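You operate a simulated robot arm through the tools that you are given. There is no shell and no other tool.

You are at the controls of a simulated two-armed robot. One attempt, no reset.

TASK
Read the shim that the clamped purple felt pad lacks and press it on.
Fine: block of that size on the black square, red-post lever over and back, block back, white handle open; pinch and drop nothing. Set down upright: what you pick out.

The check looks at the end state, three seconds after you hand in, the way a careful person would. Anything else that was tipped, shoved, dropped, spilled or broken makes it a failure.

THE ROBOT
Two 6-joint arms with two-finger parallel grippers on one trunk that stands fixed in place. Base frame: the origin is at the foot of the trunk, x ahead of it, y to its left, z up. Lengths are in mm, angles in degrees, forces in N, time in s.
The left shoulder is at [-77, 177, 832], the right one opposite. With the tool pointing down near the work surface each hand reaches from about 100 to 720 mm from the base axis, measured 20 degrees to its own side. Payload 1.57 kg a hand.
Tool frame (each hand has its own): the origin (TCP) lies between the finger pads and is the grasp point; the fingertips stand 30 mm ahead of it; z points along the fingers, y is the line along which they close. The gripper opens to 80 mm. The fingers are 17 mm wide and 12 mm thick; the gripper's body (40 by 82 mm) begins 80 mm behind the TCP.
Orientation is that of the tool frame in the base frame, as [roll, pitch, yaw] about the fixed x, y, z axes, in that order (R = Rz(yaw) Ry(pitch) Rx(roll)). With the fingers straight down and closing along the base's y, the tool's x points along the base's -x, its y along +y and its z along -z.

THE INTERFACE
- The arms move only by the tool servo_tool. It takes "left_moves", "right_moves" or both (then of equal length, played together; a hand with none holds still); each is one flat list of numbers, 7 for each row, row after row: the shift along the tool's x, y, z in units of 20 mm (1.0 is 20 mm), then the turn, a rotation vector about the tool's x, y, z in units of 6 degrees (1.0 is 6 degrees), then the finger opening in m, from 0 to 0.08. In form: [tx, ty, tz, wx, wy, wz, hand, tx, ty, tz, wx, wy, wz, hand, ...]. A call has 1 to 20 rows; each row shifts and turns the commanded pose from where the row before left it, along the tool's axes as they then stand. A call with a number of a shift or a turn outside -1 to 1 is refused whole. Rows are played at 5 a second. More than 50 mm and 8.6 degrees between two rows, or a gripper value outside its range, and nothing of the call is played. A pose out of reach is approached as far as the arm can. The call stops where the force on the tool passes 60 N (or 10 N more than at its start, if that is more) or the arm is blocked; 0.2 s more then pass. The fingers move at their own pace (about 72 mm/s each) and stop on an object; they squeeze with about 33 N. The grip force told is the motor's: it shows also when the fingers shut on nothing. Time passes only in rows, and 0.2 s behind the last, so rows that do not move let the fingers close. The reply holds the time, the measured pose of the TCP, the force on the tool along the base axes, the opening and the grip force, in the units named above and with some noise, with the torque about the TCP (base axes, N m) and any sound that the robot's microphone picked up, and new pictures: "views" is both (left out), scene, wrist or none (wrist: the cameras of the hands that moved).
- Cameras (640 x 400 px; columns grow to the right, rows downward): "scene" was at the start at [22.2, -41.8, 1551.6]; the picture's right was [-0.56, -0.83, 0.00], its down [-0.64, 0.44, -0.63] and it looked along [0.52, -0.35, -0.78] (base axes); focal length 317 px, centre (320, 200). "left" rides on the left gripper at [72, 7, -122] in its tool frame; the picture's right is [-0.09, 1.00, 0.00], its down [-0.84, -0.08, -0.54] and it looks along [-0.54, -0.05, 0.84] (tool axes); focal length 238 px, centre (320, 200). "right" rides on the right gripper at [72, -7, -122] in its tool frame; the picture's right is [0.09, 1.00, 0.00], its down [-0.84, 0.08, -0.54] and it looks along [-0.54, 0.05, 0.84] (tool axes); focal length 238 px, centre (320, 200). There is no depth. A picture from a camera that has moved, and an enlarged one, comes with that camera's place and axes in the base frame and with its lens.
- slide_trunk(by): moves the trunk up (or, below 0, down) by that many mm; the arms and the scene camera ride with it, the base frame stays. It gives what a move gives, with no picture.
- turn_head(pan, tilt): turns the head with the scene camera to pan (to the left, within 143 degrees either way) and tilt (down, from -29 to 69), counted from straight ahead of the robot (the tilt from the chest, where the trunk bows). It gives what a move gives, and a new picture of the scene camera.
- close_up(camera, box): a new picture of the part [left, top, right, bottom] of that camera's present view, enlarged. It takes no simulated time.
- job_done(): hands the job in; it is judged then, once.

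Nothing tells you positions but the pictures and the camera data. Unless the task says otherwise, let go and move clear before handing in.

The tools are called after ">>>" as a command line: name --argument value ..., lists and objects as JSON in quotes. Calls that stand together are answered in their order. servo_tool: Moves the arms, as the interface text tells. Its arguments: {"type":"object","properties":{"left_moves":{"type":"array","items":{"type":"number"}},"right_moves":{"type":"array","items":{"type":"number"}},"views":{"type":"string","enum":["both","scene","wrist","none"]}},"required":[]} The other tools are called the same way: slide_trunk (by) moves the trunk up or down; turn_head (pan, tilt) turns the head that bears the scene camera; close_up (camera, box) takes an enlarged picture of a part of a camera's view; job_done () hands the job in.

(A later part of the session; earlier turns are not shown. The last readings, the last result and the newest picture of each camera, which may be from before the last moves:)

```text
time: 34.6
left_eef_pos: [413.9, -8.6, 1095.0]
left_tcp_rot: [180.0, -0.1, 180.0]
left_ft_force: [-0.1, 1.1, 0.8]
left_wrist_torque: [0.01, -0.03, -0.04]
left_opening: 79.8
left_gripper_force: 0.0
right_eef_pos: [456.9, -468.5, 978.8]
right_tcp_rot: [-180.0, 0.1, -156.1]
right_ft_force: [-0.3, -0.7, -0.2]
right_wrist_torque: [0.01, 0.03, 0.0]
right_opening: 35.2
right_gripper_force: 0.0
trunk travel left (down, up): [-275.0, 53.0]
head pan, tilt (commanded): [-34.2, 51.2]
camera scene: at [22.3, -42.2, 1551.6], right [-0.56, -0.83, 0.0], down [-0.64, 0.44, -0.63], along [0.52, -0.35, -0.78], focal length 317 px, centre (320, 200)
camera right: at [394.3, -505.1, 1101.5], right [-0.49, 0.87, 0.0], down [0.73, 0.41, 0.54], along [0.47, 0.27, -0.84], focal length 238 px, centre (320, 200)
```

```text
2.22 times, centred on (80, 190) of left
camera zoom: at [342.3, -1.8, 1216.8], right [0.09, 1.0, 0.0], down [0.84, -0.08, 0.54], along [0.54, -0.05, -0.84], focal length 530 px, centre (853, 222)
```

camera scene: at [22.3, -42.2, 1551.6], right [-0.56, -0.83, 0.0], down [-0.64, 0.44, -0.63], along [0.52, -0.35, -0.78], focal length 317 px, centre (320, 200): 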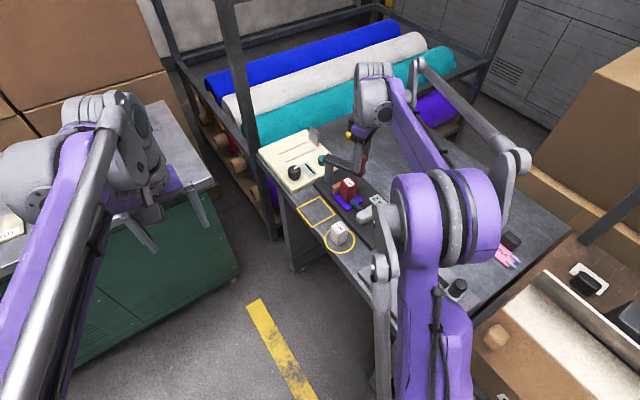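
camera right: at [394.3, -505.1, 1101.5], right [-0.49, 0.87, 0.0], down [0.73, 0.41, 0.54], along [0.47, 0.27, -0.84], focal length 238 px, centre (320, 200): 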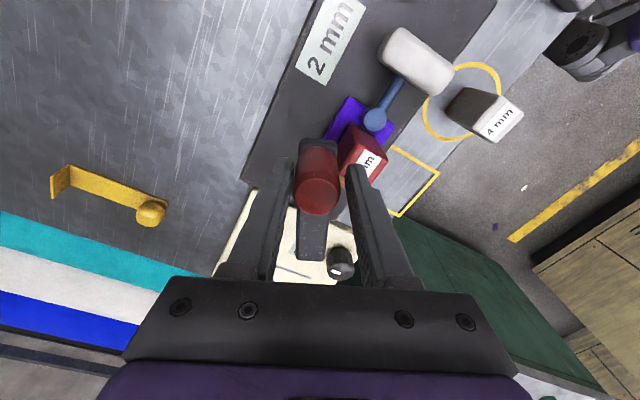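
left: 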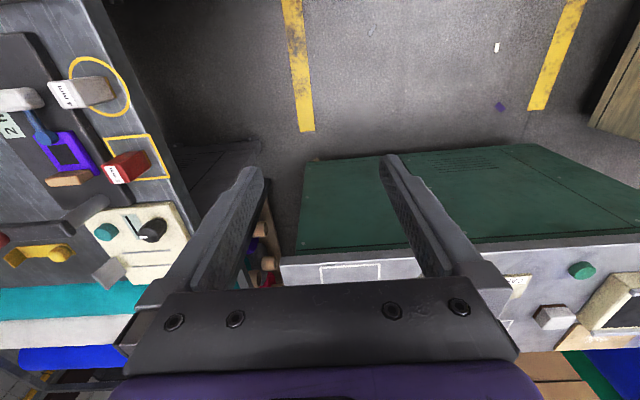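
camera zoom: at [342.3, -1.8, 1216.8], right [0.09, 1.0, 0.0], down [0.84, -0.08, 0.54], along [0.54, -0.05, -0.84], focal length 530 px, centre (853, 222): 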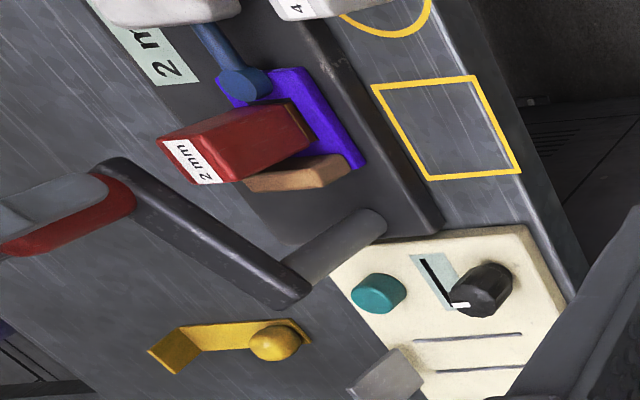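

The lever is at about 66° and the block is undisturbed. I'll continue slowly, 3° per row, watching force as the arm comes over the block.

>>> servo_tool --right_moves '[-0.0065, 0.249, 0, 0, 0, 0.5, 0.035, -0.0065, 0.249, 0, 0, 0, 0.5, 0.035, -0.0065, 0.249, 0, 0, 0, 0.5, 0.035, 0, 0, 0, 0, 0, 0, 0.035]' --views "both"

>>> close_up --camera "scene" --box '[310, 120, 390, 210]'

>>> close_up --camera "left" --box '[0, 100, 160, 280]'

```text
time: 35.6
left_eef_pos: [414.0, -8.4, 1094.3]
left_tcp_rot: [-180.0, 0.0, -179.9]
left_ft_force: [-0.1, 0.1, 0.1]
left_wrist_torque: [0.0, 0.0, 0.03]
left_opening: 79.9
left_gripper_force: 0.2
right_eef_pos: [451.5, -454.0, 979.4]
right_tcp_rot: [-180.0, 0.0, -165.0]
right_ft_force: [-0.2, -0.6, 0.0]
right_wrist_torque: [0.0, -0.01, 0.0]
right_opening: 35.8
right_gripper_force: 0.0
trunk travel left (down, up): [-275.0, 53.0]
head pan, tilt (commanded): [-34.2, 51.2]
camera scene: at [22.3, -41.9, 1551.6], right [-0.56, -0.83, 0.0], down [-0.64, 0.44, -0.63], along [0.52, -0.35, -0.78], focal length 317 px, centre (320, 200)
camera right: at [384.3, -480.1, 1101.7], right [-0.35, 0.94, 0.0], down [0.79, 0.29, 0.54], along [0.51, 0.19, -0.84], focal length 238 px, centre (320, 200)
```

scene: 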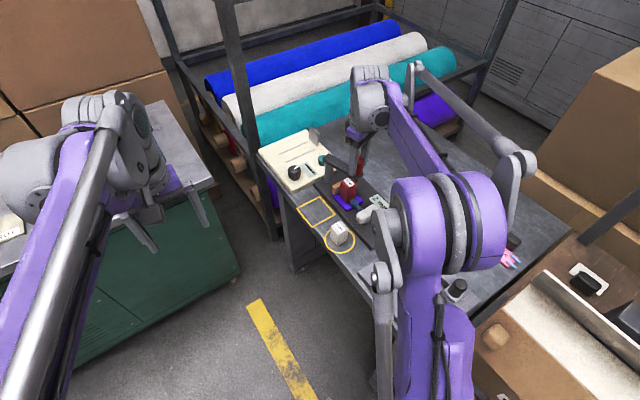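
right: 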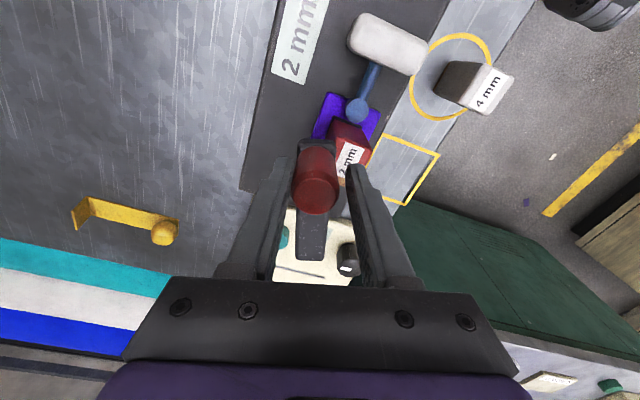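

```text
4.44 times, centred on (350, 165) of scene
camera zoom: at [22.3, -41.9, 1551.6], right [-0.56, -0.83, 0.0], down [-0.64, 0.44, -0.63], along [0.52, -0.35, -0.78], focal length 1410 px, centre (187, 356)
```

zoom: 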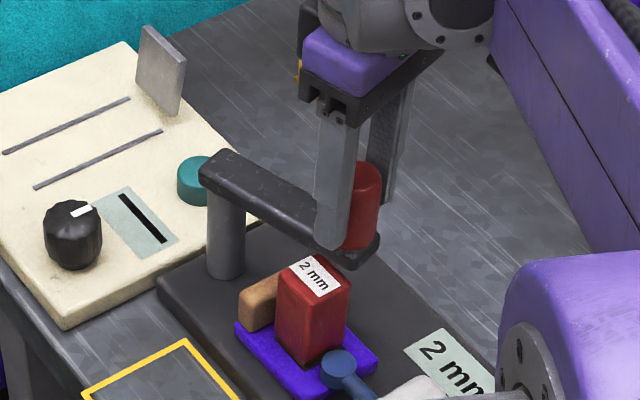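

```text
2.22 times, centred on (80, 190) of left
camera zoom: at [342.2, -1.6, 1216.9], right [0.09, 1.0, 0.0], down [0.84, -0.08, 0.54], along [0.54, -0.05, -0.84], focal length 530 px, centre (853, 222)
```

zoom: 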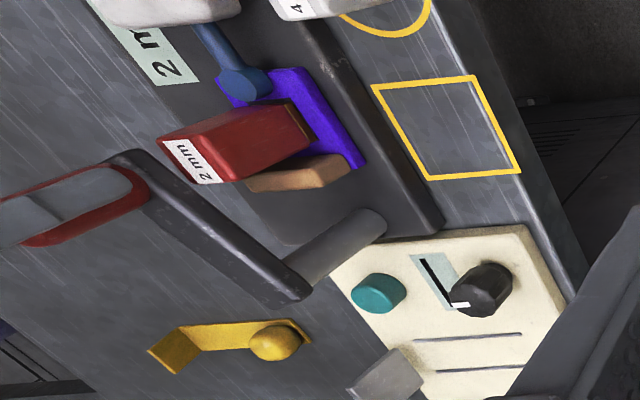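

>>> servo_tool --right_moves '[-0.003, 0.1658, 0, 0, 0, 0.333, 0.035, -0.003, 0.1658, 0, 0, 0, 0.333, 0.035, -0.003, 0.1658, 0, 0, 0, 0.333, 0.035, -0.003, 0.1658, 0, 0, 0, 0.333, 0.035, 0, 0, 0, 0, 0, 0, 0.035]' --views "both"

>>> close_up --camera "scene" --box '[310, 120, 390, 210]'

>>> close_up --camera "left" --box '[0, 100, 160, 280]'

```text
time: 36.8
left_eef_pos: [414.5, -8.3, 1095.7]
left_tcp_rot: [-179.9, 0.0, 180.0]
left_ft_force: [-1.2, 0.0, -0.6]
left_wrist_torque: [-0.01, -0.01, -0.01]
left_opening: 80.0
left_gripper_force: 0.0
right_eef_pos: [449.6, -440.4, 980.2]
right_tcp_rot: [180.0, 0.0, -173.1]
right_ft_force: [0.0, -1.7, 0.7]
right_wrist_torque: [-0.04, -0.03, 0.0]
right_opening: 36.3
right_gripper_force: 1.4
trunk travel left (down, up): [-275.0, 53.0]
head pan, tilt (commanded): [-34.2, 51.2]
camera scene: at [22.2, -42.0, 1551.6], right [-0.56, -0.83, 0.0], down [-0.64, 0.44, -0.63], along [0.52, -0.35, -0.78], focal length 317 px, centre (320, 200)
camera right: at [380.0, -457.7, 1101.4], right [-0.21, 0.98, 0.0], down [0.82, 0.18, 0.54], along [0.53, 0.12, -0.84], focal length 238 px, centre (320, 200)
```

scene: 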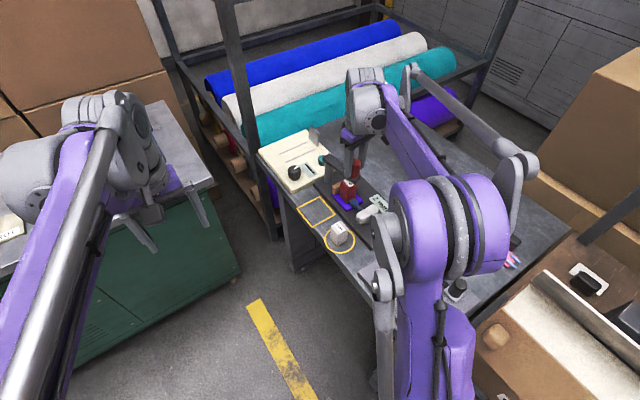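
right: 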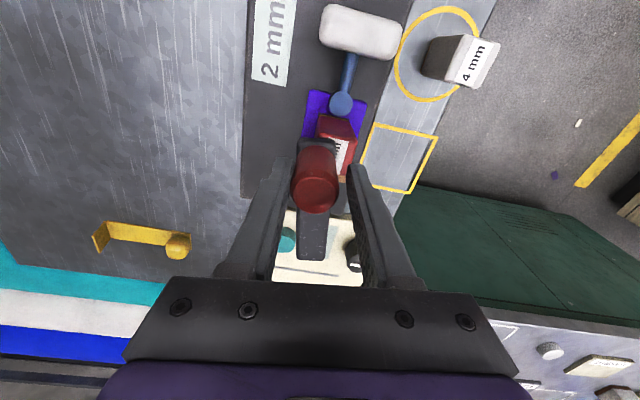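

```text
4.44 times, centred on (350, 165) of scene
camera zoom: at [22.2, -42.0, 1551.6], right [-0.56, -0.83, 0.0], down [-0.64, 0.44, -0.63], along [0.52, -0.35, -0.78], focal length 1410 px, centre (187, 356)
```

zoom: 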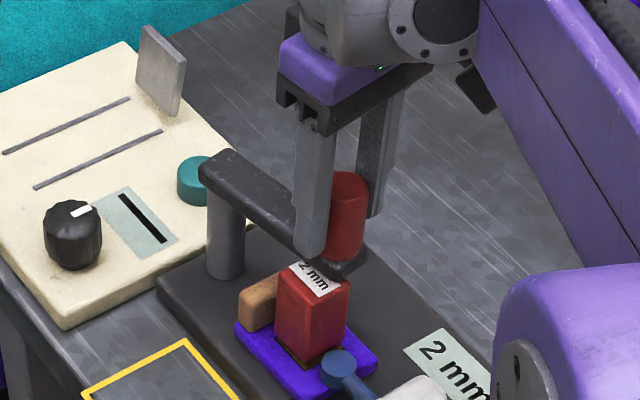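

```text
2.22 times, centred on (80, 190) of left
camera zoom: at [342.2, -1.7, 1216.9], right [0.09, 1.0, 0.0], down [0.84, -0.08, 0.54], along [0.54, -0.05, -0.84], focal length 530 px, centre (853, 222)
```

zoom: 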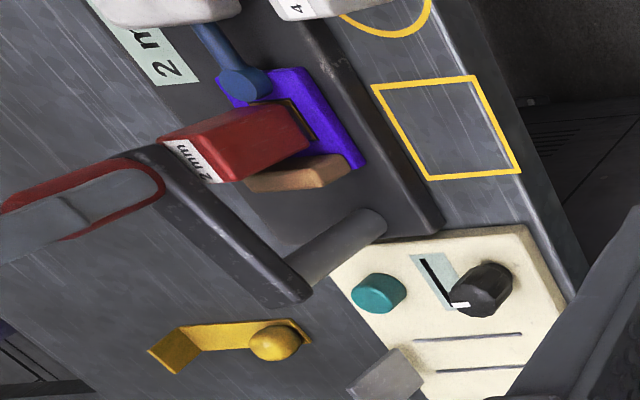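

The arm is now over the block's edge with only a couple of newtons. Continuing in 2° steps towards 90°.

>>> servo_tool --right_moves '[-0.003, 0.1658, 0, 0, 0, 0.333, 0.035, -0.003, 0.1658, 0, 0, 0, 0.333, 0.035, -0.003, 0.1658, 0, 0, 0, 0.333, 0.035, -0.003, 0.1658, 0, 0, 0, 0.333, 0.035, 0, 0, 0, 0, 0, 0, 0.035]' --views "both"

>>> close_up --camera "scene" --box '[310, 120, 390, 210]'

>>> close_up --camera "left" --box '[0, 100, 160, 280]'

>>> close_up --camera "right" --box '[240, 80, 400, 260]'

```text
time: 38.0
left_eef_pos: [414.1, -7.9, 1095.1]
left_tcp_rot: [-179.9, 0.0, -180.0]
left_ft_force: [-0.5, 0.2, 0.4]
left_wrist_torque: [0.02, 0.01, 0.04]
left_opening: 79.8
left_gripper_force: 0.0
right_eef_pos: [450.4, -428.2, 980.2]
right_tcp_rot: [180.0, 0.0, 179.0]
right_ft_force: [0.0, -1.3, -0.9]
right_wrist_torque: [0.01, 0.02, 0.0]
right_opening: 35.9
right_gripper_force: 0.8
trunk travel left (down, up): [-275.0, 53.0]
head pan, tilt (commanded): [-34.2, 51.2]
camera scene: at [22.2, -41.9, 1551.6], right [-0.56, -0.83, 0.0], down [-0.64, 0.44, -0.63], along [0.52, -0.35, -0.78], focal length 317 px, centre (320, 200)
camera right: at [378.7, -434.2, 1101.8], right [-0.07, 1.0, 0.0], down [0.84, 0.06, 0.54], along [0.54, 0.04, -0.84], focal length 238 px, centre (320, 200)
```

scene: 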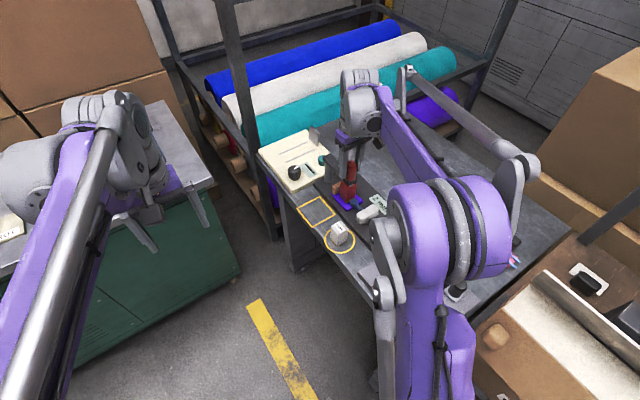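
right: 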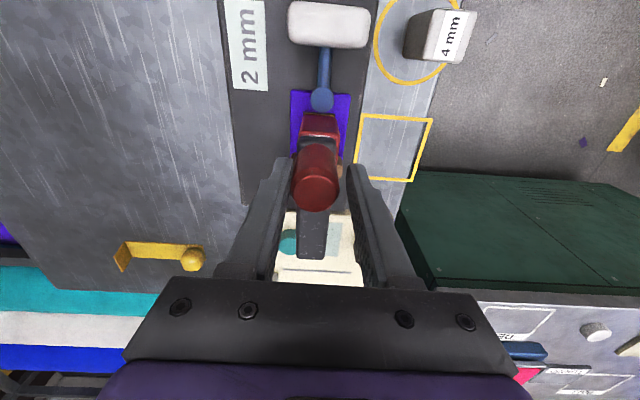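

```text
4.44 times, centred on (350, 165) of scene
camera zoom: at [22.2, -41.9, 1551.6], right [-0.56, -0.83, 0.0], down [-0.64, 0.44, -0.63], along [0.52, -0.35, -0.78], focal length 1410 px, centre (187, 356)
```

zoom: 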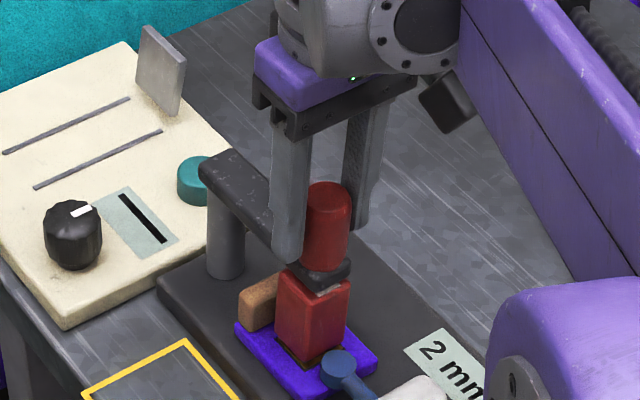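

```text
2.22 times, centred on (80, 190) of left
camera zoom: at [342.2, -1.6, 1216.9], right [0.09, 1.0, 0.0], down [0.84, -0.08, 0.54], along [0.54, -0.05, -0.84], focal length 530 px, centre (853, 222)
```

zoom: 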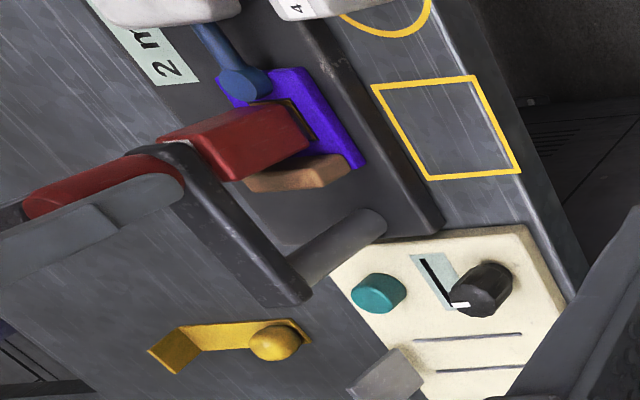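

```text
2.22 times, centred on (320, 170) of right
camera zoom: at [378.7, -434.2, 1101.8], right [-0.07, 1.0, 0.0], down [0.84, 0.06, 0.54], along [0.54, 0.04, -0.84], focal length 530 px, centre (320, 267)
```

zoom: 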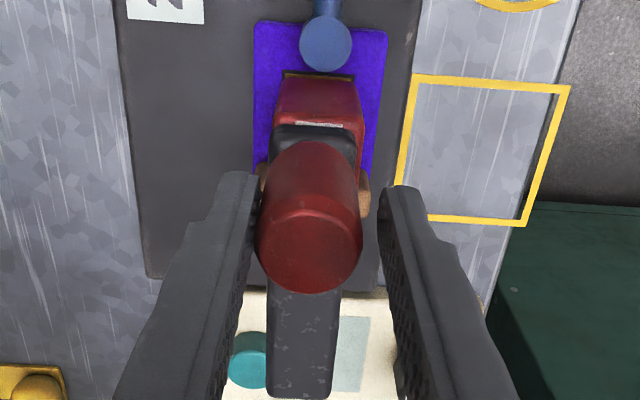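

The post is nearly square over the block at about 88–89°, and a brass edge now shows at the block's foot. I'll push a few degrees further to be sure the lever goes fully over.

>>> servo_tool --right_moves '[-0.003, 0.1658, 0, 0, 0, 0.333, 0.035, -0.003, 0.1658, 0, 0, 0, 0.333, 0.035, 0, 0, 0, 0, 0, 0, 0.035, 0, 0, 0, 0, 0, 0, 0.035]' --views "both"

>>> close_up --camera "scene" --box '[320, 150, 380, 210]'

>>> close_up --camera "left" --box '[30, 110, 110, 190]'

>>> close_up --camera "right" --box '[240, 80, 400, 260]'

```text
time: 39.0
left_eef_pos: [414.7, -10.8, 1095.0]
left_tcp_rot: [179.9, 0.0, 180.0]
left_ft_force: [-0.5, -0.4, -0.6]
left_wrist_torque: [0.02, 0.01, 0.02]
left_opening: 80.2
left_gripper_force: 0.0
right_eef_pos: [451.0, -421.0, 980.4]
right_tcp_rot: [180.0, 0.0, 175.1]
right_ft_force: [2.2, -10.9, 1.2]
right_wrist_torque: [-0.18, -0.08, 0.05]
right_opening: 44.3
right_gripper_force: 5.0
trunk travel left (down, up): [-275.0, 53.0]
head pan, tilt (commanded): [-34.2, 51.2]
camera scene: at [22.5, -43.3, 1551.6], right [-0.56, -0.83, 0.0], down [-0.64, 0.44, -0.63], along [0.52, -0.35, -0.78], focal length 317 px, centre (320, 200)
camera right: at [379.3, -423.7, 1101.9], right [0.0, 1.0, 0.0], down [0.84, 0.0, 0.54], along [0.54, 0.0, -0.84], focal length 238 px, centre (320, 200)
```

scene: 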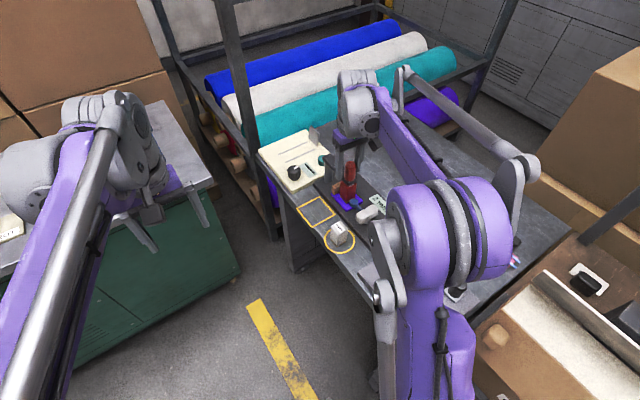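
right: 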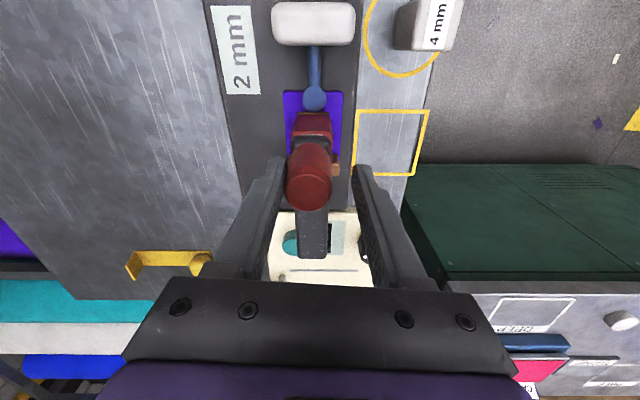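

```text
6.67 times, centred on (350, 180) of scene
camera zoom: at [22.5, -43.3, 1551.6], right [-0.56, -0.83, 0.0], down [-0.64, 0.44, -0.63], along [0.52, -0.35, -0.78], focal length 2115 px, centre (120, 333)
```

zoom: 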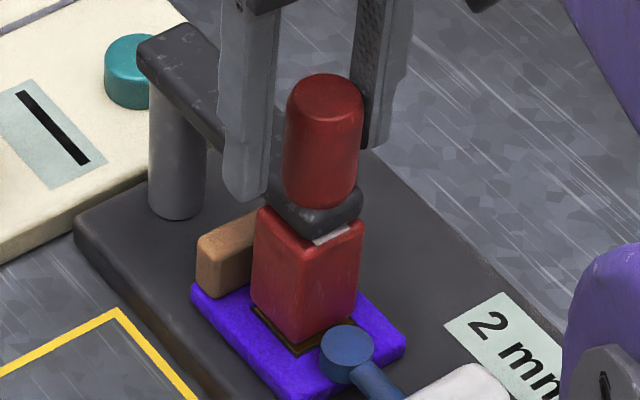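

```text
5.00 times, centred on (70, 150) of left
camera zoom: at [342.4, -2.6, 1216.9], right [0.09, 1.0, 0.0], down [0.84, -0.08, 0.54], along [0.54, -0.05, -0.84], focal length 1192 px, centre (1570, 450)
```

zoom: 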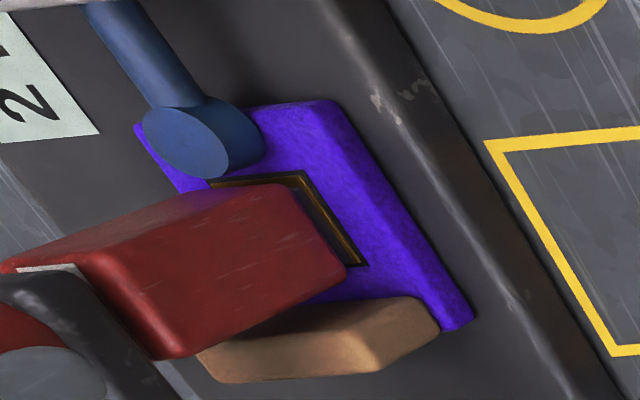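

```text
2.22 times, centred on (320, 170) of right
camera zoom: at [379.3, -423.7, 1101.9], right [0.0, 1.0, 0.0], down [0.84, 0.0, 0.54], along [0.54, 0.0, -0.84], focal length 530 px, centre (320, 267)
```

zoom: 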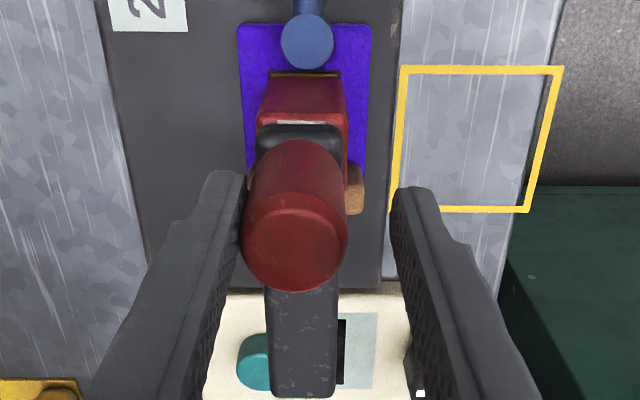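

The lever reached its stop with the post over the block, and the brass shim now lies on the pad around the block's foot. I'll swing the lever back along the same arc, first 25° and then checking the block.

>>> servo_tool --right_moves '[-0.0045, -0.2072, 0, 0, 0, -0.4167, 0.035, -0.0045, -0.2072, 0, 0, 0, -0.4167, 0.035, -0.0045, -0.2072, 0, 0, 0, -0.4167, 0.035, -0.0045, -0.2072, 0, 0, 0, -0.4167, 0.035, -0.0045, -0.2072, 0, 0, 0, -0.4167, 0.035, -0.0045, -0.2072, 0, 0, 0, -0.4167, 0.035, -0.0045, -0.2072, 0, 0, 0, -0.4167, 0.035, -0.0045, -0.2072, 0, 0, 0, -0.4167, 0.035, -0.0181, -0.414, 0, 0, 0, -0.8333, 0.035, -0.0181, -0.414, 0, 0, 0, -0.8333, 0.035, 0, 0, 0, 0, 0, 0, 0.035]' --views "both"

>>> close_up --camera "scene" --box '[310, 130, 390, 210]'

>>> close_up --camera "left" --box '[10, 100, 110, 200]'

```text
time: 41.4
left_eef_pos: [413.6, -8.5, 1095.0]
left_tcp_rot: [180.0, 0.0, 180.0]
left_ft_force: [-0.1, 0.5, -0.4]
left_wrist_torque: [0.04, 0.04, -0.01]
left_opening: 79.9
left_gripper_force: 0.1
right_eef_pos: [459.1, -469.3, 979.4]
right_tcp_rot: [-180.0, 0.0, -154.9]
right_ft_force: [0.4, 1.0, 0.4]
right_wrist_torque: [0.02, -0.03, 0.0]
right_opening: 35.7
right_gripper_force: 0.0
trunk travel left (down, up): [-275.0, 53.0]
head pan, tilt (commanded): [-34.2, 51.2]
camera scene: at [22.2, -41.5, 1551.6], right [-0.56, -0.83, 0.0], down [-0.64, 0.44, -0.63], along [0.52, -0.35, -0.78], focal length 317 px, centre (320, 200)
camera right: at [397.6, -507.1, 1101.6], right [-0.51, 0.86, 0.0], down [0.73, 0.42, 0.54], along [0.47, 0.27, -0.84], focal length 238 px, centre (320, 200)
```

scene: 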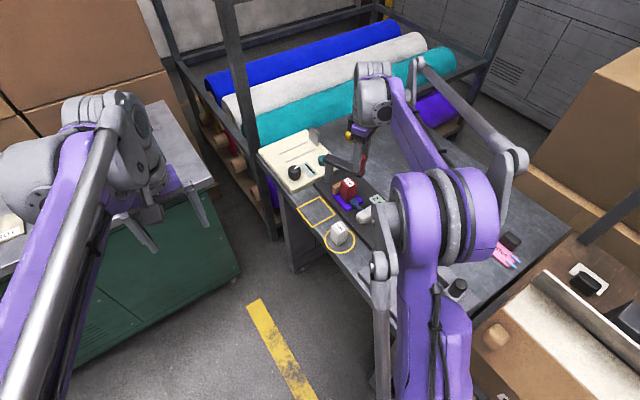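
right: 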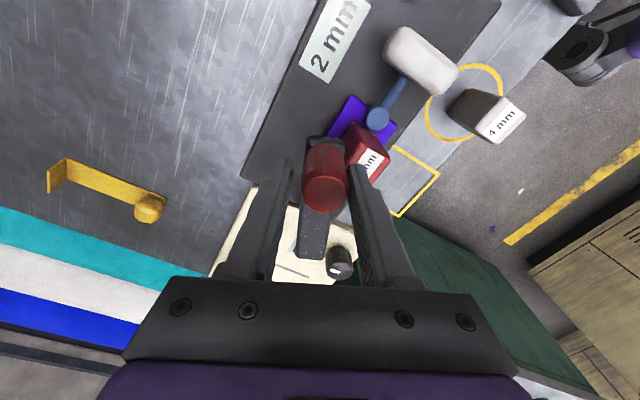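

```text
5.00 times, centred on (350, 170) of scene
camera zoom: at [22.2, -41.5, 1551.6], right [-0.56, -0.83, 0.0], down [-0.64, 0.44, -0.63], along [0.52, -0.35, -0.78], focal length 1586 px, centre (170, 350)
```

zoom: 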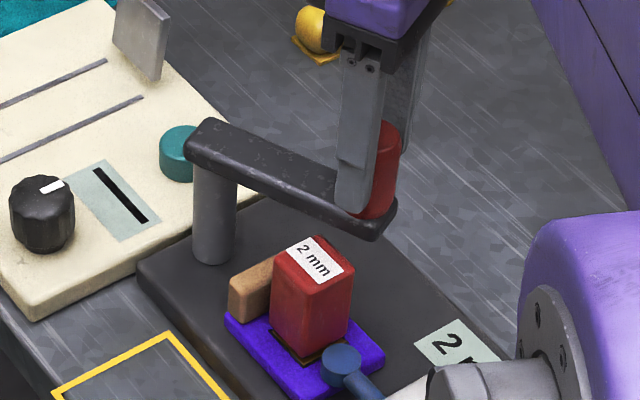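

```text
4.00 times, centred on (60, 150) of left
camera zoom: at [342.2, -1.3, 1216.9], right [0.09, 1.0, 0.0], down [0.84, -0.08, 0.54], along [0.54, -0.05, -0.84], focal length 953 px, centre (1360, 400)
```

zoom: 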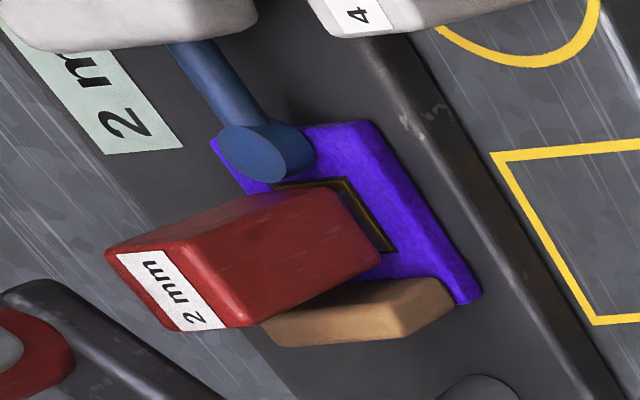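

The block stands undisturbed and the shim is seated. Swinging the lever the remaining 70° back.

>>> servo_tool --right_moves '[-0.0181, -0.414, 0, 0, 0, -0.8333, 0.035, -0.0181, -0.414, 0, 0, 0, -0.8333, 0.035, -0.0181, -0.414, 0, 0, 0, -0.8333, 0.035, -0.0181, -0.414, 0, 0, 0, -0.8333, 0.035, -0.0181, -0.414, 0, 0, 0, -0.8333, 0.035, -0.0181, -0.414, 0, 0, 0, -0.8333, 0.035, -0.0181, -0.414, 0, 0, 0, -0.8333, 0.035, -0.0181, -0.414, 0, 0, 0, -0.8333, 0.035, -0.0181, -0.414, 0, 0, 0, -0.8333, 0.035, -0.0181, -0.414, 0, 0, 0, -0.8333, 0.035, -0.0181, -0.414, 0, 0, 0, -0.8333, 0.035, -0.0181, -0.414, 0, 0, 0, -0.8333, 0.035, -0.0045, -0.2072, 0, 0, 0, -0.4167, 0.035, -0.0045, -0.2072, 0, 0, 0, -0.4167, 0.035, -0.0045, -0.2072, 0, 0, 0, -0.4167, 0.035, -0.0045, -0.2072, 0, 0, 0, -0.4167, 0.035, 0, 0, 0, 0, 0, 0, 0.035, 0, 0, 0, 0, 0, 0, 0.035]' --views "both"

>>> close_up --camera "right" --box '[240, 90, 400, 280]'

>>> close_up --camera "scene" --box '[310, 90, 410, 200]'

```text
time: 45.2
left_eef_pos: [412.3, -9.0, 1093.8]
left_tcp_rot: [179.9, 0.0, -179.9]
left_ft_force: [-0.3, 0.0, -0.3]
left_wrist_torque: [0.0, -0.02, 0.04]
left_opening: 80.3
left_gripper_force: 0.1
right_eef_pos: [552.8, -523.6, 980.9]
right_tcp_rot: [180.0, 0.0, -85.0]
right_ft_force: [-8.9, -0.1, -0.5]
right_wrist_torque: [0.09, 0.11, -0.01]
right_opening: 43.2
right_gripper_force: 4.3
trunk travel left (down, up): [-275.0, 53.0]
head pan, tilt (commanded): [-34.2, 51.2]
camera scene: at [20.9, -41.9, 1551.6], right [-0.56, -0.83, 0.0], down [-0.64, 0.44, -0.63], along [0.52, -0.35, -0.78], focal length 317 px, centre (320, 200)
camera right: at [565.2, -595.4, 1102.4], right [-0.98, -0.18, 0.0], down [-0.15, 0.83, 0.54], along [-0.1, 0.53, -0.84], focal length 238 px, centre (320, 200)
```

scene: 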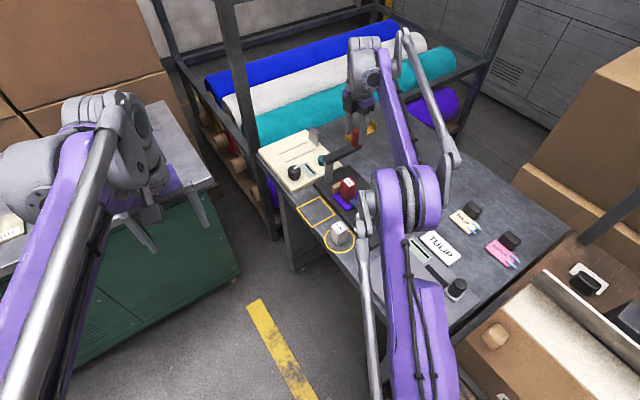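
right: 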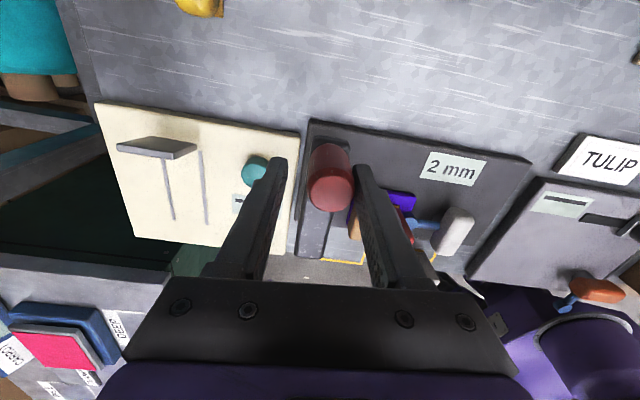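

```text
2.11 times, centred on (320, 185) of right
camera zoom: at [565.2, -595.4, 1102.4], right [-0.98, -0.18, 0.0], down [-0.15, 0.83, 0.54], along [-0.1, 0.53, -0.84], focal length 502 px, centre (320, 232)
```

zoom: 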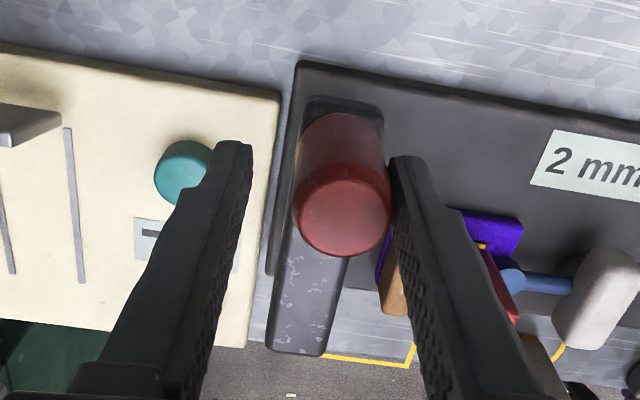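

```text
3.64 times, centred on (360, 145) of scene
camera zoom: at [20.9, -41.9, 1551.6], right [-0.56, -0.83, 0.0], down [-0.64, 0.44, -0.63], along [0.52, -0.35, -0.78], focal length 1154 px, centre (174, 400)
```

zoom: 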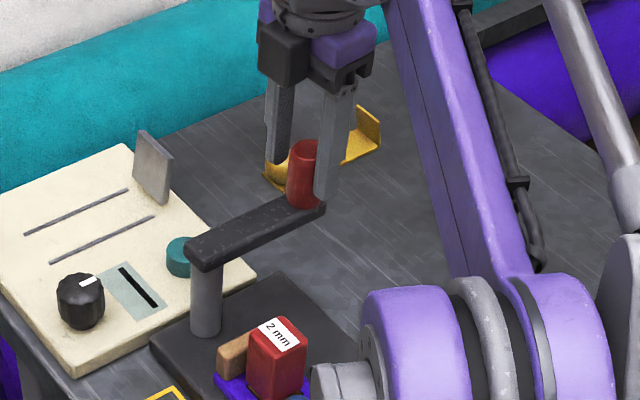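

The lever is back against its home stop. I'll centre on the post, open, and rise clear.

>>> servo_tool --right_moves '[0, 0.3, 0, 0, 0, 0, 0.044, 0, 0, 0, 0, 0, 0, 0.056, 0, 0, 0, 0, 0, 0, 0.056, 0, 0, -0.6, 0, 0, 0, 0.056, 0, 0, -1, 0, 0, 0, 0.056, 0, 0, -1, 0, 0, 0, 0.056, 0, 0, -1, 0, 0, 0, 0.056, 0, 0, 0, 0, 0, 0, 0.056]' --views "both"

>>> close_up --camera "right" --box '[240, 60, 400, 240]'

```text
time: 47.0
left_eef_pos: [413.8, -9.2, 1094.3]
left_tcp_rot: [-179.9, 0.0, 180.0]
left_ft_force: [0.4, -0.5, 0.1]
left_wrist_torque: [0.02, -0.04, 0.01]
left_opening: 80.2
left_gripper_force: 0.1
right_eef_pos: [545.9, -522.6, 1048.9]
right_tcp_rot: [180.0, -0.1, -85.1]
right_ft_force: [-0.1, 0.5, -0.1]
right_wrist_torque: [-0.01, -0.01, 0.03]
right_opening: 56.0
right_gripper_force: 0.0
trunk travel left (down, up): [-275.0, 53.0]
head pan, tilt (commanded): [-34.2, 51.2]
camera scene: at [22.2, -41.8, 1551.6], right [-0.56, -0.83, 0.0], down [-0.64, 0.44, -0.63], along [0.52, -0.35, -0.78], focal length 317 px, centre (320, 200)
camera right: at [559.4, -594.1, 1170.8], right [-0.98, -0.18, 0.0], down [-0.15, 0.83, 0.54], along [-0.1, 0.53, -0.84], focal length 238 px, centre (320, 200)
```

scene: 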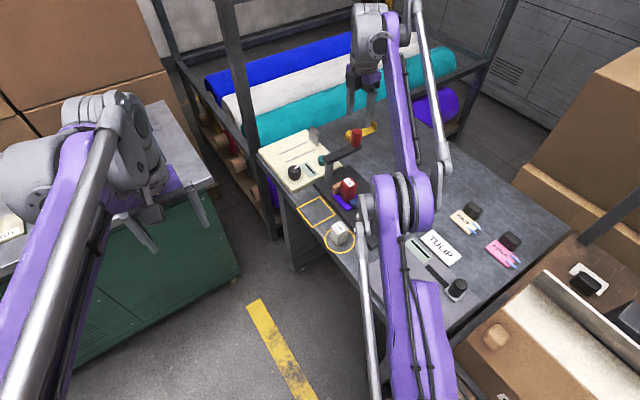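
right: 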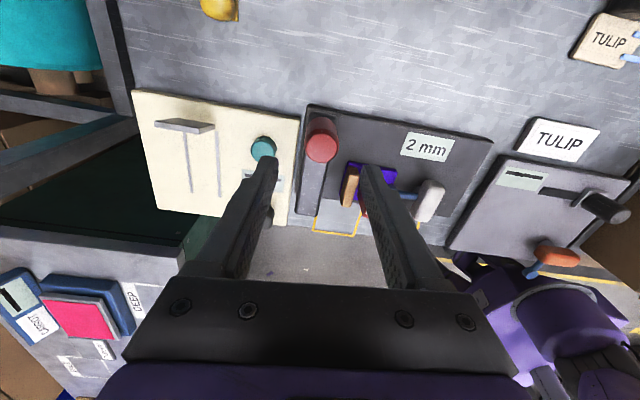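

```text
2.22 times, centred on (320, 150) of right
camera zoom: at [559.4, -594.1, 1170.8], right [-0.98, -0.18, 0.0], down [-0.15, 0.83, 0.54], along [-0.1, 0.53, -0.84], focal length 530 px, centre (320, 311)
```

zoom: 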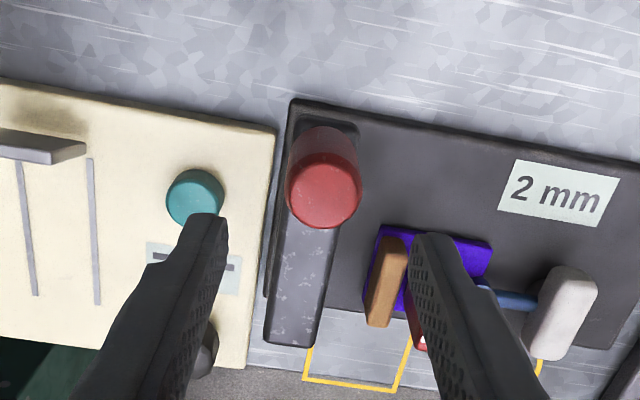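

The arm is parallel to the plate's edge, as it was. Turning the hand back to its normal heading and moving above the block.

>>> servo_tool --right_moves '[0, 0, 0, 0, 0, 1, 0.056, 0, 0, 0, 0, 0, 1, 0.056, 0, 0, 0, 0, 0, 1, 0.056, 0, 0, 0, 0, 0, 1, 0.056, 0, 0, 0, 0, 0, 1, 0.056, 0, 0, 0, 0, 0, 1, 0.056, 0, 0, 0, 0, 0, 1, 0.056, 0, 0, 0, 0, 0, 1, 0.056, 0, 0, 0, 0, 0, 1, 0.056, 0, 0, 0, 0, 0, 1, 0.056, 0, 0, 0, 0, 0, 1, 0.056, 0, 0, 0, 0, 0, 1, 0.056, 0, 0, 0, 0, 0, 1, 0.056, 0, 0, 0, 0, 0, 1, 0.056, 0, 0, 0, 0, 0, 1, 0.056, 0, 0, 0, 0, 0, 0.8333, 0.056, 0, 0, 0, 0, 0, 0, 0.056]' --views "none"

>>> servo_tool --right_moves '[0.932, 0.92, 0, 0, 0, 0, 0.056, 0.932, 0.92, 0, 0, 0, 0, 0.056, 0.932, 0.92, 0, 0, 0, 0, 0.056, 0.932, 0.92, 0, 0, 0, 0, 0.056, 0.932, 0.92, 0, 0, 0, 0, 0.056, 0, 0, 0, 0, 0, 0, 0.056, 0, 0, 0, 0, 0, 0, 0.056]' --views "both"

>>> close_up --camera "right" --box '[260, 70, 380, 190]'

>>> close_up --camera "left" --box '[10, 100, 110, 200]'

>>> close_up --camera "scene" --box '[320, 160, 380, 220]'

```text
time: 50.6
left_eef_pos: [412.6, -7.6, 1095.9]
left_tcp_rot: [180.0, 0.0, 180.0]
left_ft_force: [0.0, -0.3, -0.2]
left_wrist_torque: [0.0, 0.03, -0.01]
left_opening: 80.0
left_gripper_force: 0.0
right_eef_pos: [543.9, -522.8, 1050.0]
right_tcp_rot: [180.0, -0.1, 179.9]
right_ft_force: [0.0, 0.8, 0.2]
right_wrist_torque: [0.02, 0.0, 0.01]
right_opening: 56.2
right_gripper_force: 0.0
right hand out of reach, approached as far as the arm can: row 1
trunk travel left (down, up): [-275.0, 53.0]
head pan, tilt (commanded): [-34.2, 51.2]
```

```text
time: 52.2
left_eef_pos: [414.0, -9.3, 1094.2]
left_tcp_rot: [-180.0, 0.0, 180.0]
left_ft_force: [-0.6, 0.8, 0.1]
left_wrist_torque: [0.0, 0.02, 0.0]
left_opening: 80.0
left_gripper_force: 0.0
right_eef_pos: [450.5, -429.9, 1051.1]
right_tcp_rot: [179.9, 0.0, -179.9]
right_ft_force: [-0.3, 0.0, -0.5]
right_wrist_torque: [0.02, 0.01, 0.05]
right_opening: 56.0
right_gripper_force: 0.1
trunk travel left (down, up): [-275.0, 53.0]
head pan, tilt (commanded): [-34.2, 51.2]
camera scene: at [21.9, -41.5, 1551.6], right [-0.56, -0.83, 0.0], down [-0.64, 0.44, -0.63], along [0.52, -0.35, -0.78], focal length 317 px, centre (320, 200)
camera right: at [380.3, -437.3, 1172.6], right [-0.09, 1.0, 0.0], down [0.84, 0.08, 0.54], along [0.54, 0.05, -0.84], focal length 238 px, centre (320, 200)
```

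scene: 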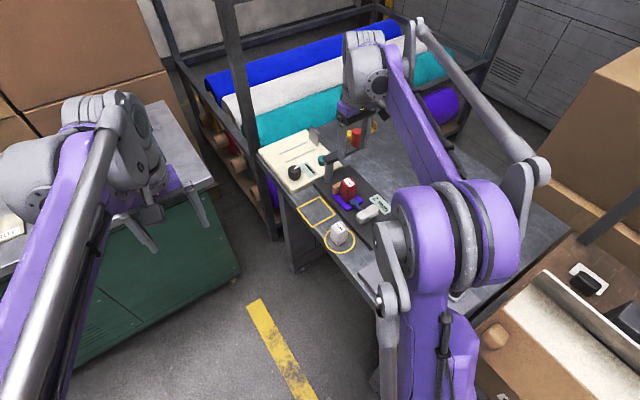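
right: 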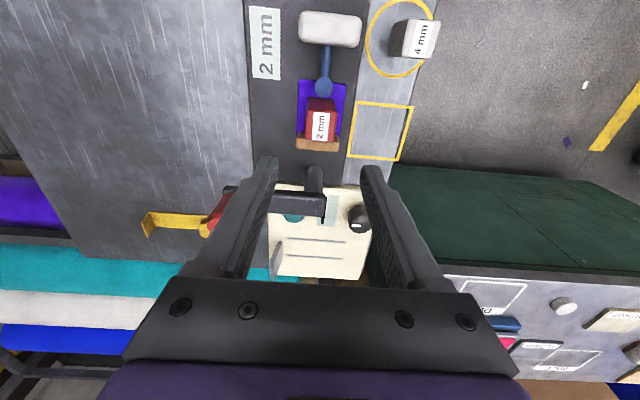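

```text
3.33 times, centred on (320, 130) of right
camera zoom: at [380.3, -437.3, 1172.6], right [-0.09, 1.0, 0.0], down [0.84, 0.08, 0.54], along [0.54, 0.05, -0.84], focal length 794 px, centre (320, 433)
```

zoom: 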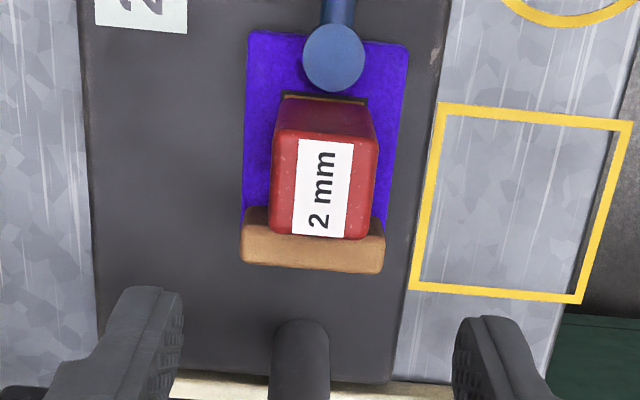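

```text
4.00 times, centred on (60, 150) of left
camera zoom: at [341.9, -1.2, 1217.0], right [0.09, 1.0, 0.0], down [0.84, -0.08, 0.54], along [0.54, -0.05, -0.84], focal length 953 px, centre (1360, 400)
```

zoom: 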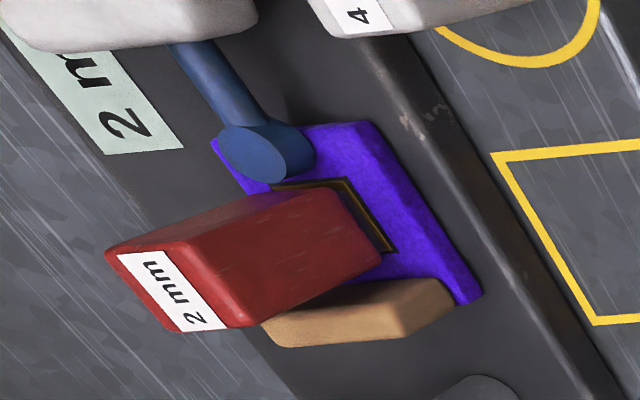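

```text
6.67 times, centred on (350, 190) of scene
camera zoom: at [21.9, -41.5, 1551.6], right [-0.56, -0.83, 0.0], down [-0.64, 0.44, -0.63], along [0.52, -0.35, -0.78], focal length 2115 px, centre (120, 267)
```

zoom: 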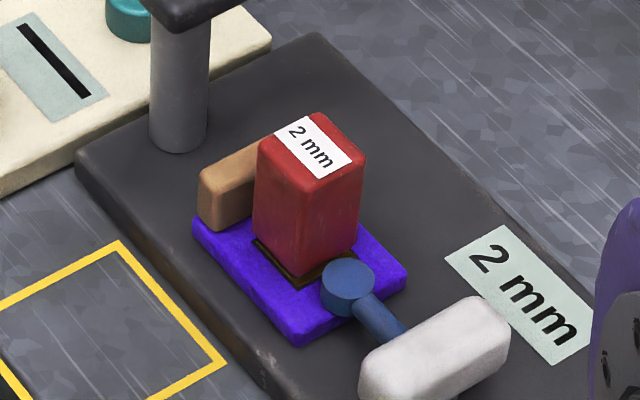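

The brass shim lies on the pad, and the block stands on it at about (453.6,-430), square to the hand. I'll descend around it.

>>> servo_tool --right_moves '[-0.03, 0.01, 0.9, 0, 0, 0, 0.056, 0, 0, 1, 0, 0, 0, 0.056, 0, 0, 1, 0, 0, 0, 0.056, 0, 0, 1, 0, 0, 0, 0.056, 0, 0, 1, 0, 0, 0, 0.056, 0, 0, 1, 0, 0, 0, 0.056, 0, 0, 0.7, 0, 0, 0, 0.056, 0, 0, 0.5, 0, 0, 0, 0.056, 0, 0, 0.45, 0, 0, 0, 0.056, 0, 0, 0, 0, 0, 0, 0.056, 0, 0, 0, 0, 0, 0, 0.056]' --views "both"

>>> close_up --camera "right" --box '[240, 70, 400, 230]'

```text
time: 54.6
left_eef_pos: [414.8, -9.1, 1095.0]
left_tcp_rot: [-180.0, 0.1, 179.9]
left_ft_force: [-0.6, 0.4, 0.3]
left_wrist_torque: [-0.01, 0.03, 0.01]
left_opening: 80.1
left_gripper_force: 0.0
right_eef_pos: [451.6, -430.5, 898.2]
right_tcp_rot: [179.9, 0.0, 180.0]
right_ft_force: [-0.2, 0.3, -0.8]
right_wrist_torque: [0.0, -0.04, 0.03]
right_opening: 56.0
right_gripper_force: 0.1
trunk travel left (down, up): [-275.0, 53.0]
head pan, tilt (commanded): [-34.2, 51.2]
camera scene: at [22.3, -41.8, 1551.6], right [-0.56, -0.83, 0.0], down [-0.64, 0.44, -0.63], along [0.52, -0.35, -0.78], focal length 317 px, centre (320, 200)
camera right: at [380.6, -437.2, 1020.8], right [-0.09, 1.0, 0.0], down [0.84, 0.08, 0.54], along [0.54, 0.05, -0.84], focal length 238 px, centre (320, 200)
```

scene: 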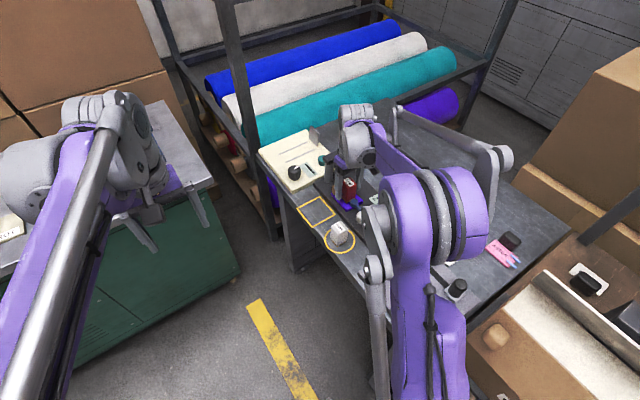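
right: 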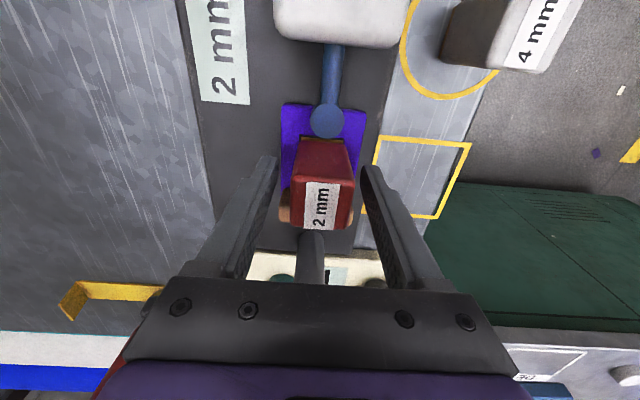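

```text
2.50 times, centred on (320, 150) of right
camera zoom: at [380.6, -437.2, 1020.8], right [-0.09, 1.0, 0.0], down [0.84, 0.08, 0.54], along [0.54, 0.05, -0.84], focal length 596 px, centre (320, 325)
```

zoom: 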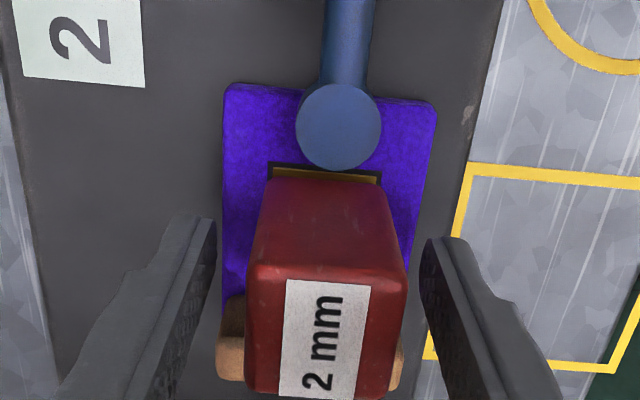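

The block is centred within ~1.5 mm; I'll shift +1.2 mm in y and close gently.

>>> servo_tool --right_moves '[0, 0.06, 0, 0, 0, 0, 0.056, 0, 0, 0, 0, 0, 0, 0.05, 0, 0, 0, 0, 0, 0, 0.042, 0, 0, 0, 0, 0, 0, 0.036, 0, 0, 0, 0, 0, 0, 0.02, 0, 0, 0, 0, 0, 0, 0.0, 0, 0, 0, 0, 0, 0, 0.0]' --views "wrist"

```text
time: 56.2
left_eef_pos: [414.4, -8.5, 1094.6]
left_tcp_rot: [180.0, 0.0, -180.0]
left_ft_force: [-0.1, -0.6, 0.3]
left_wrist_torque: [0.0, 0.02, -0.01]
left_opening: 80.3
left_gripper_force: 0.0
right_eef_pos: [451.2, -429.1, 899.7]
right_tcp_rot: [180.0, 0.0, -179.9]
right_ft_force: [0.4, -0.8, 0.9]
right_wrist_torque: [-0.03, -0.02, 0.01]
right_opening: 33.4
right_gripper_force: 33.2
trunk travel left (down, up): [-275.0, 53.0]
head pan, tilt (commanded): [-34.2, 51.2]
camera right: at [380.2, -436.0, 1021.2], right [-0.09, 1.0, 0.0], down [0.84, 0.08, 0.54], along [0.54, 0.05, -0.84], focal length 238 px, centre (320, 200)
```

right: 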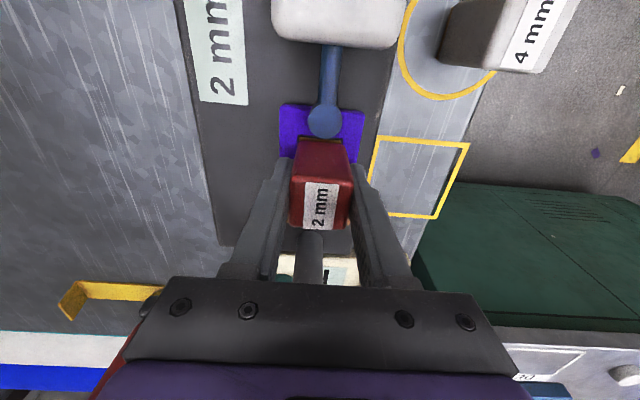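

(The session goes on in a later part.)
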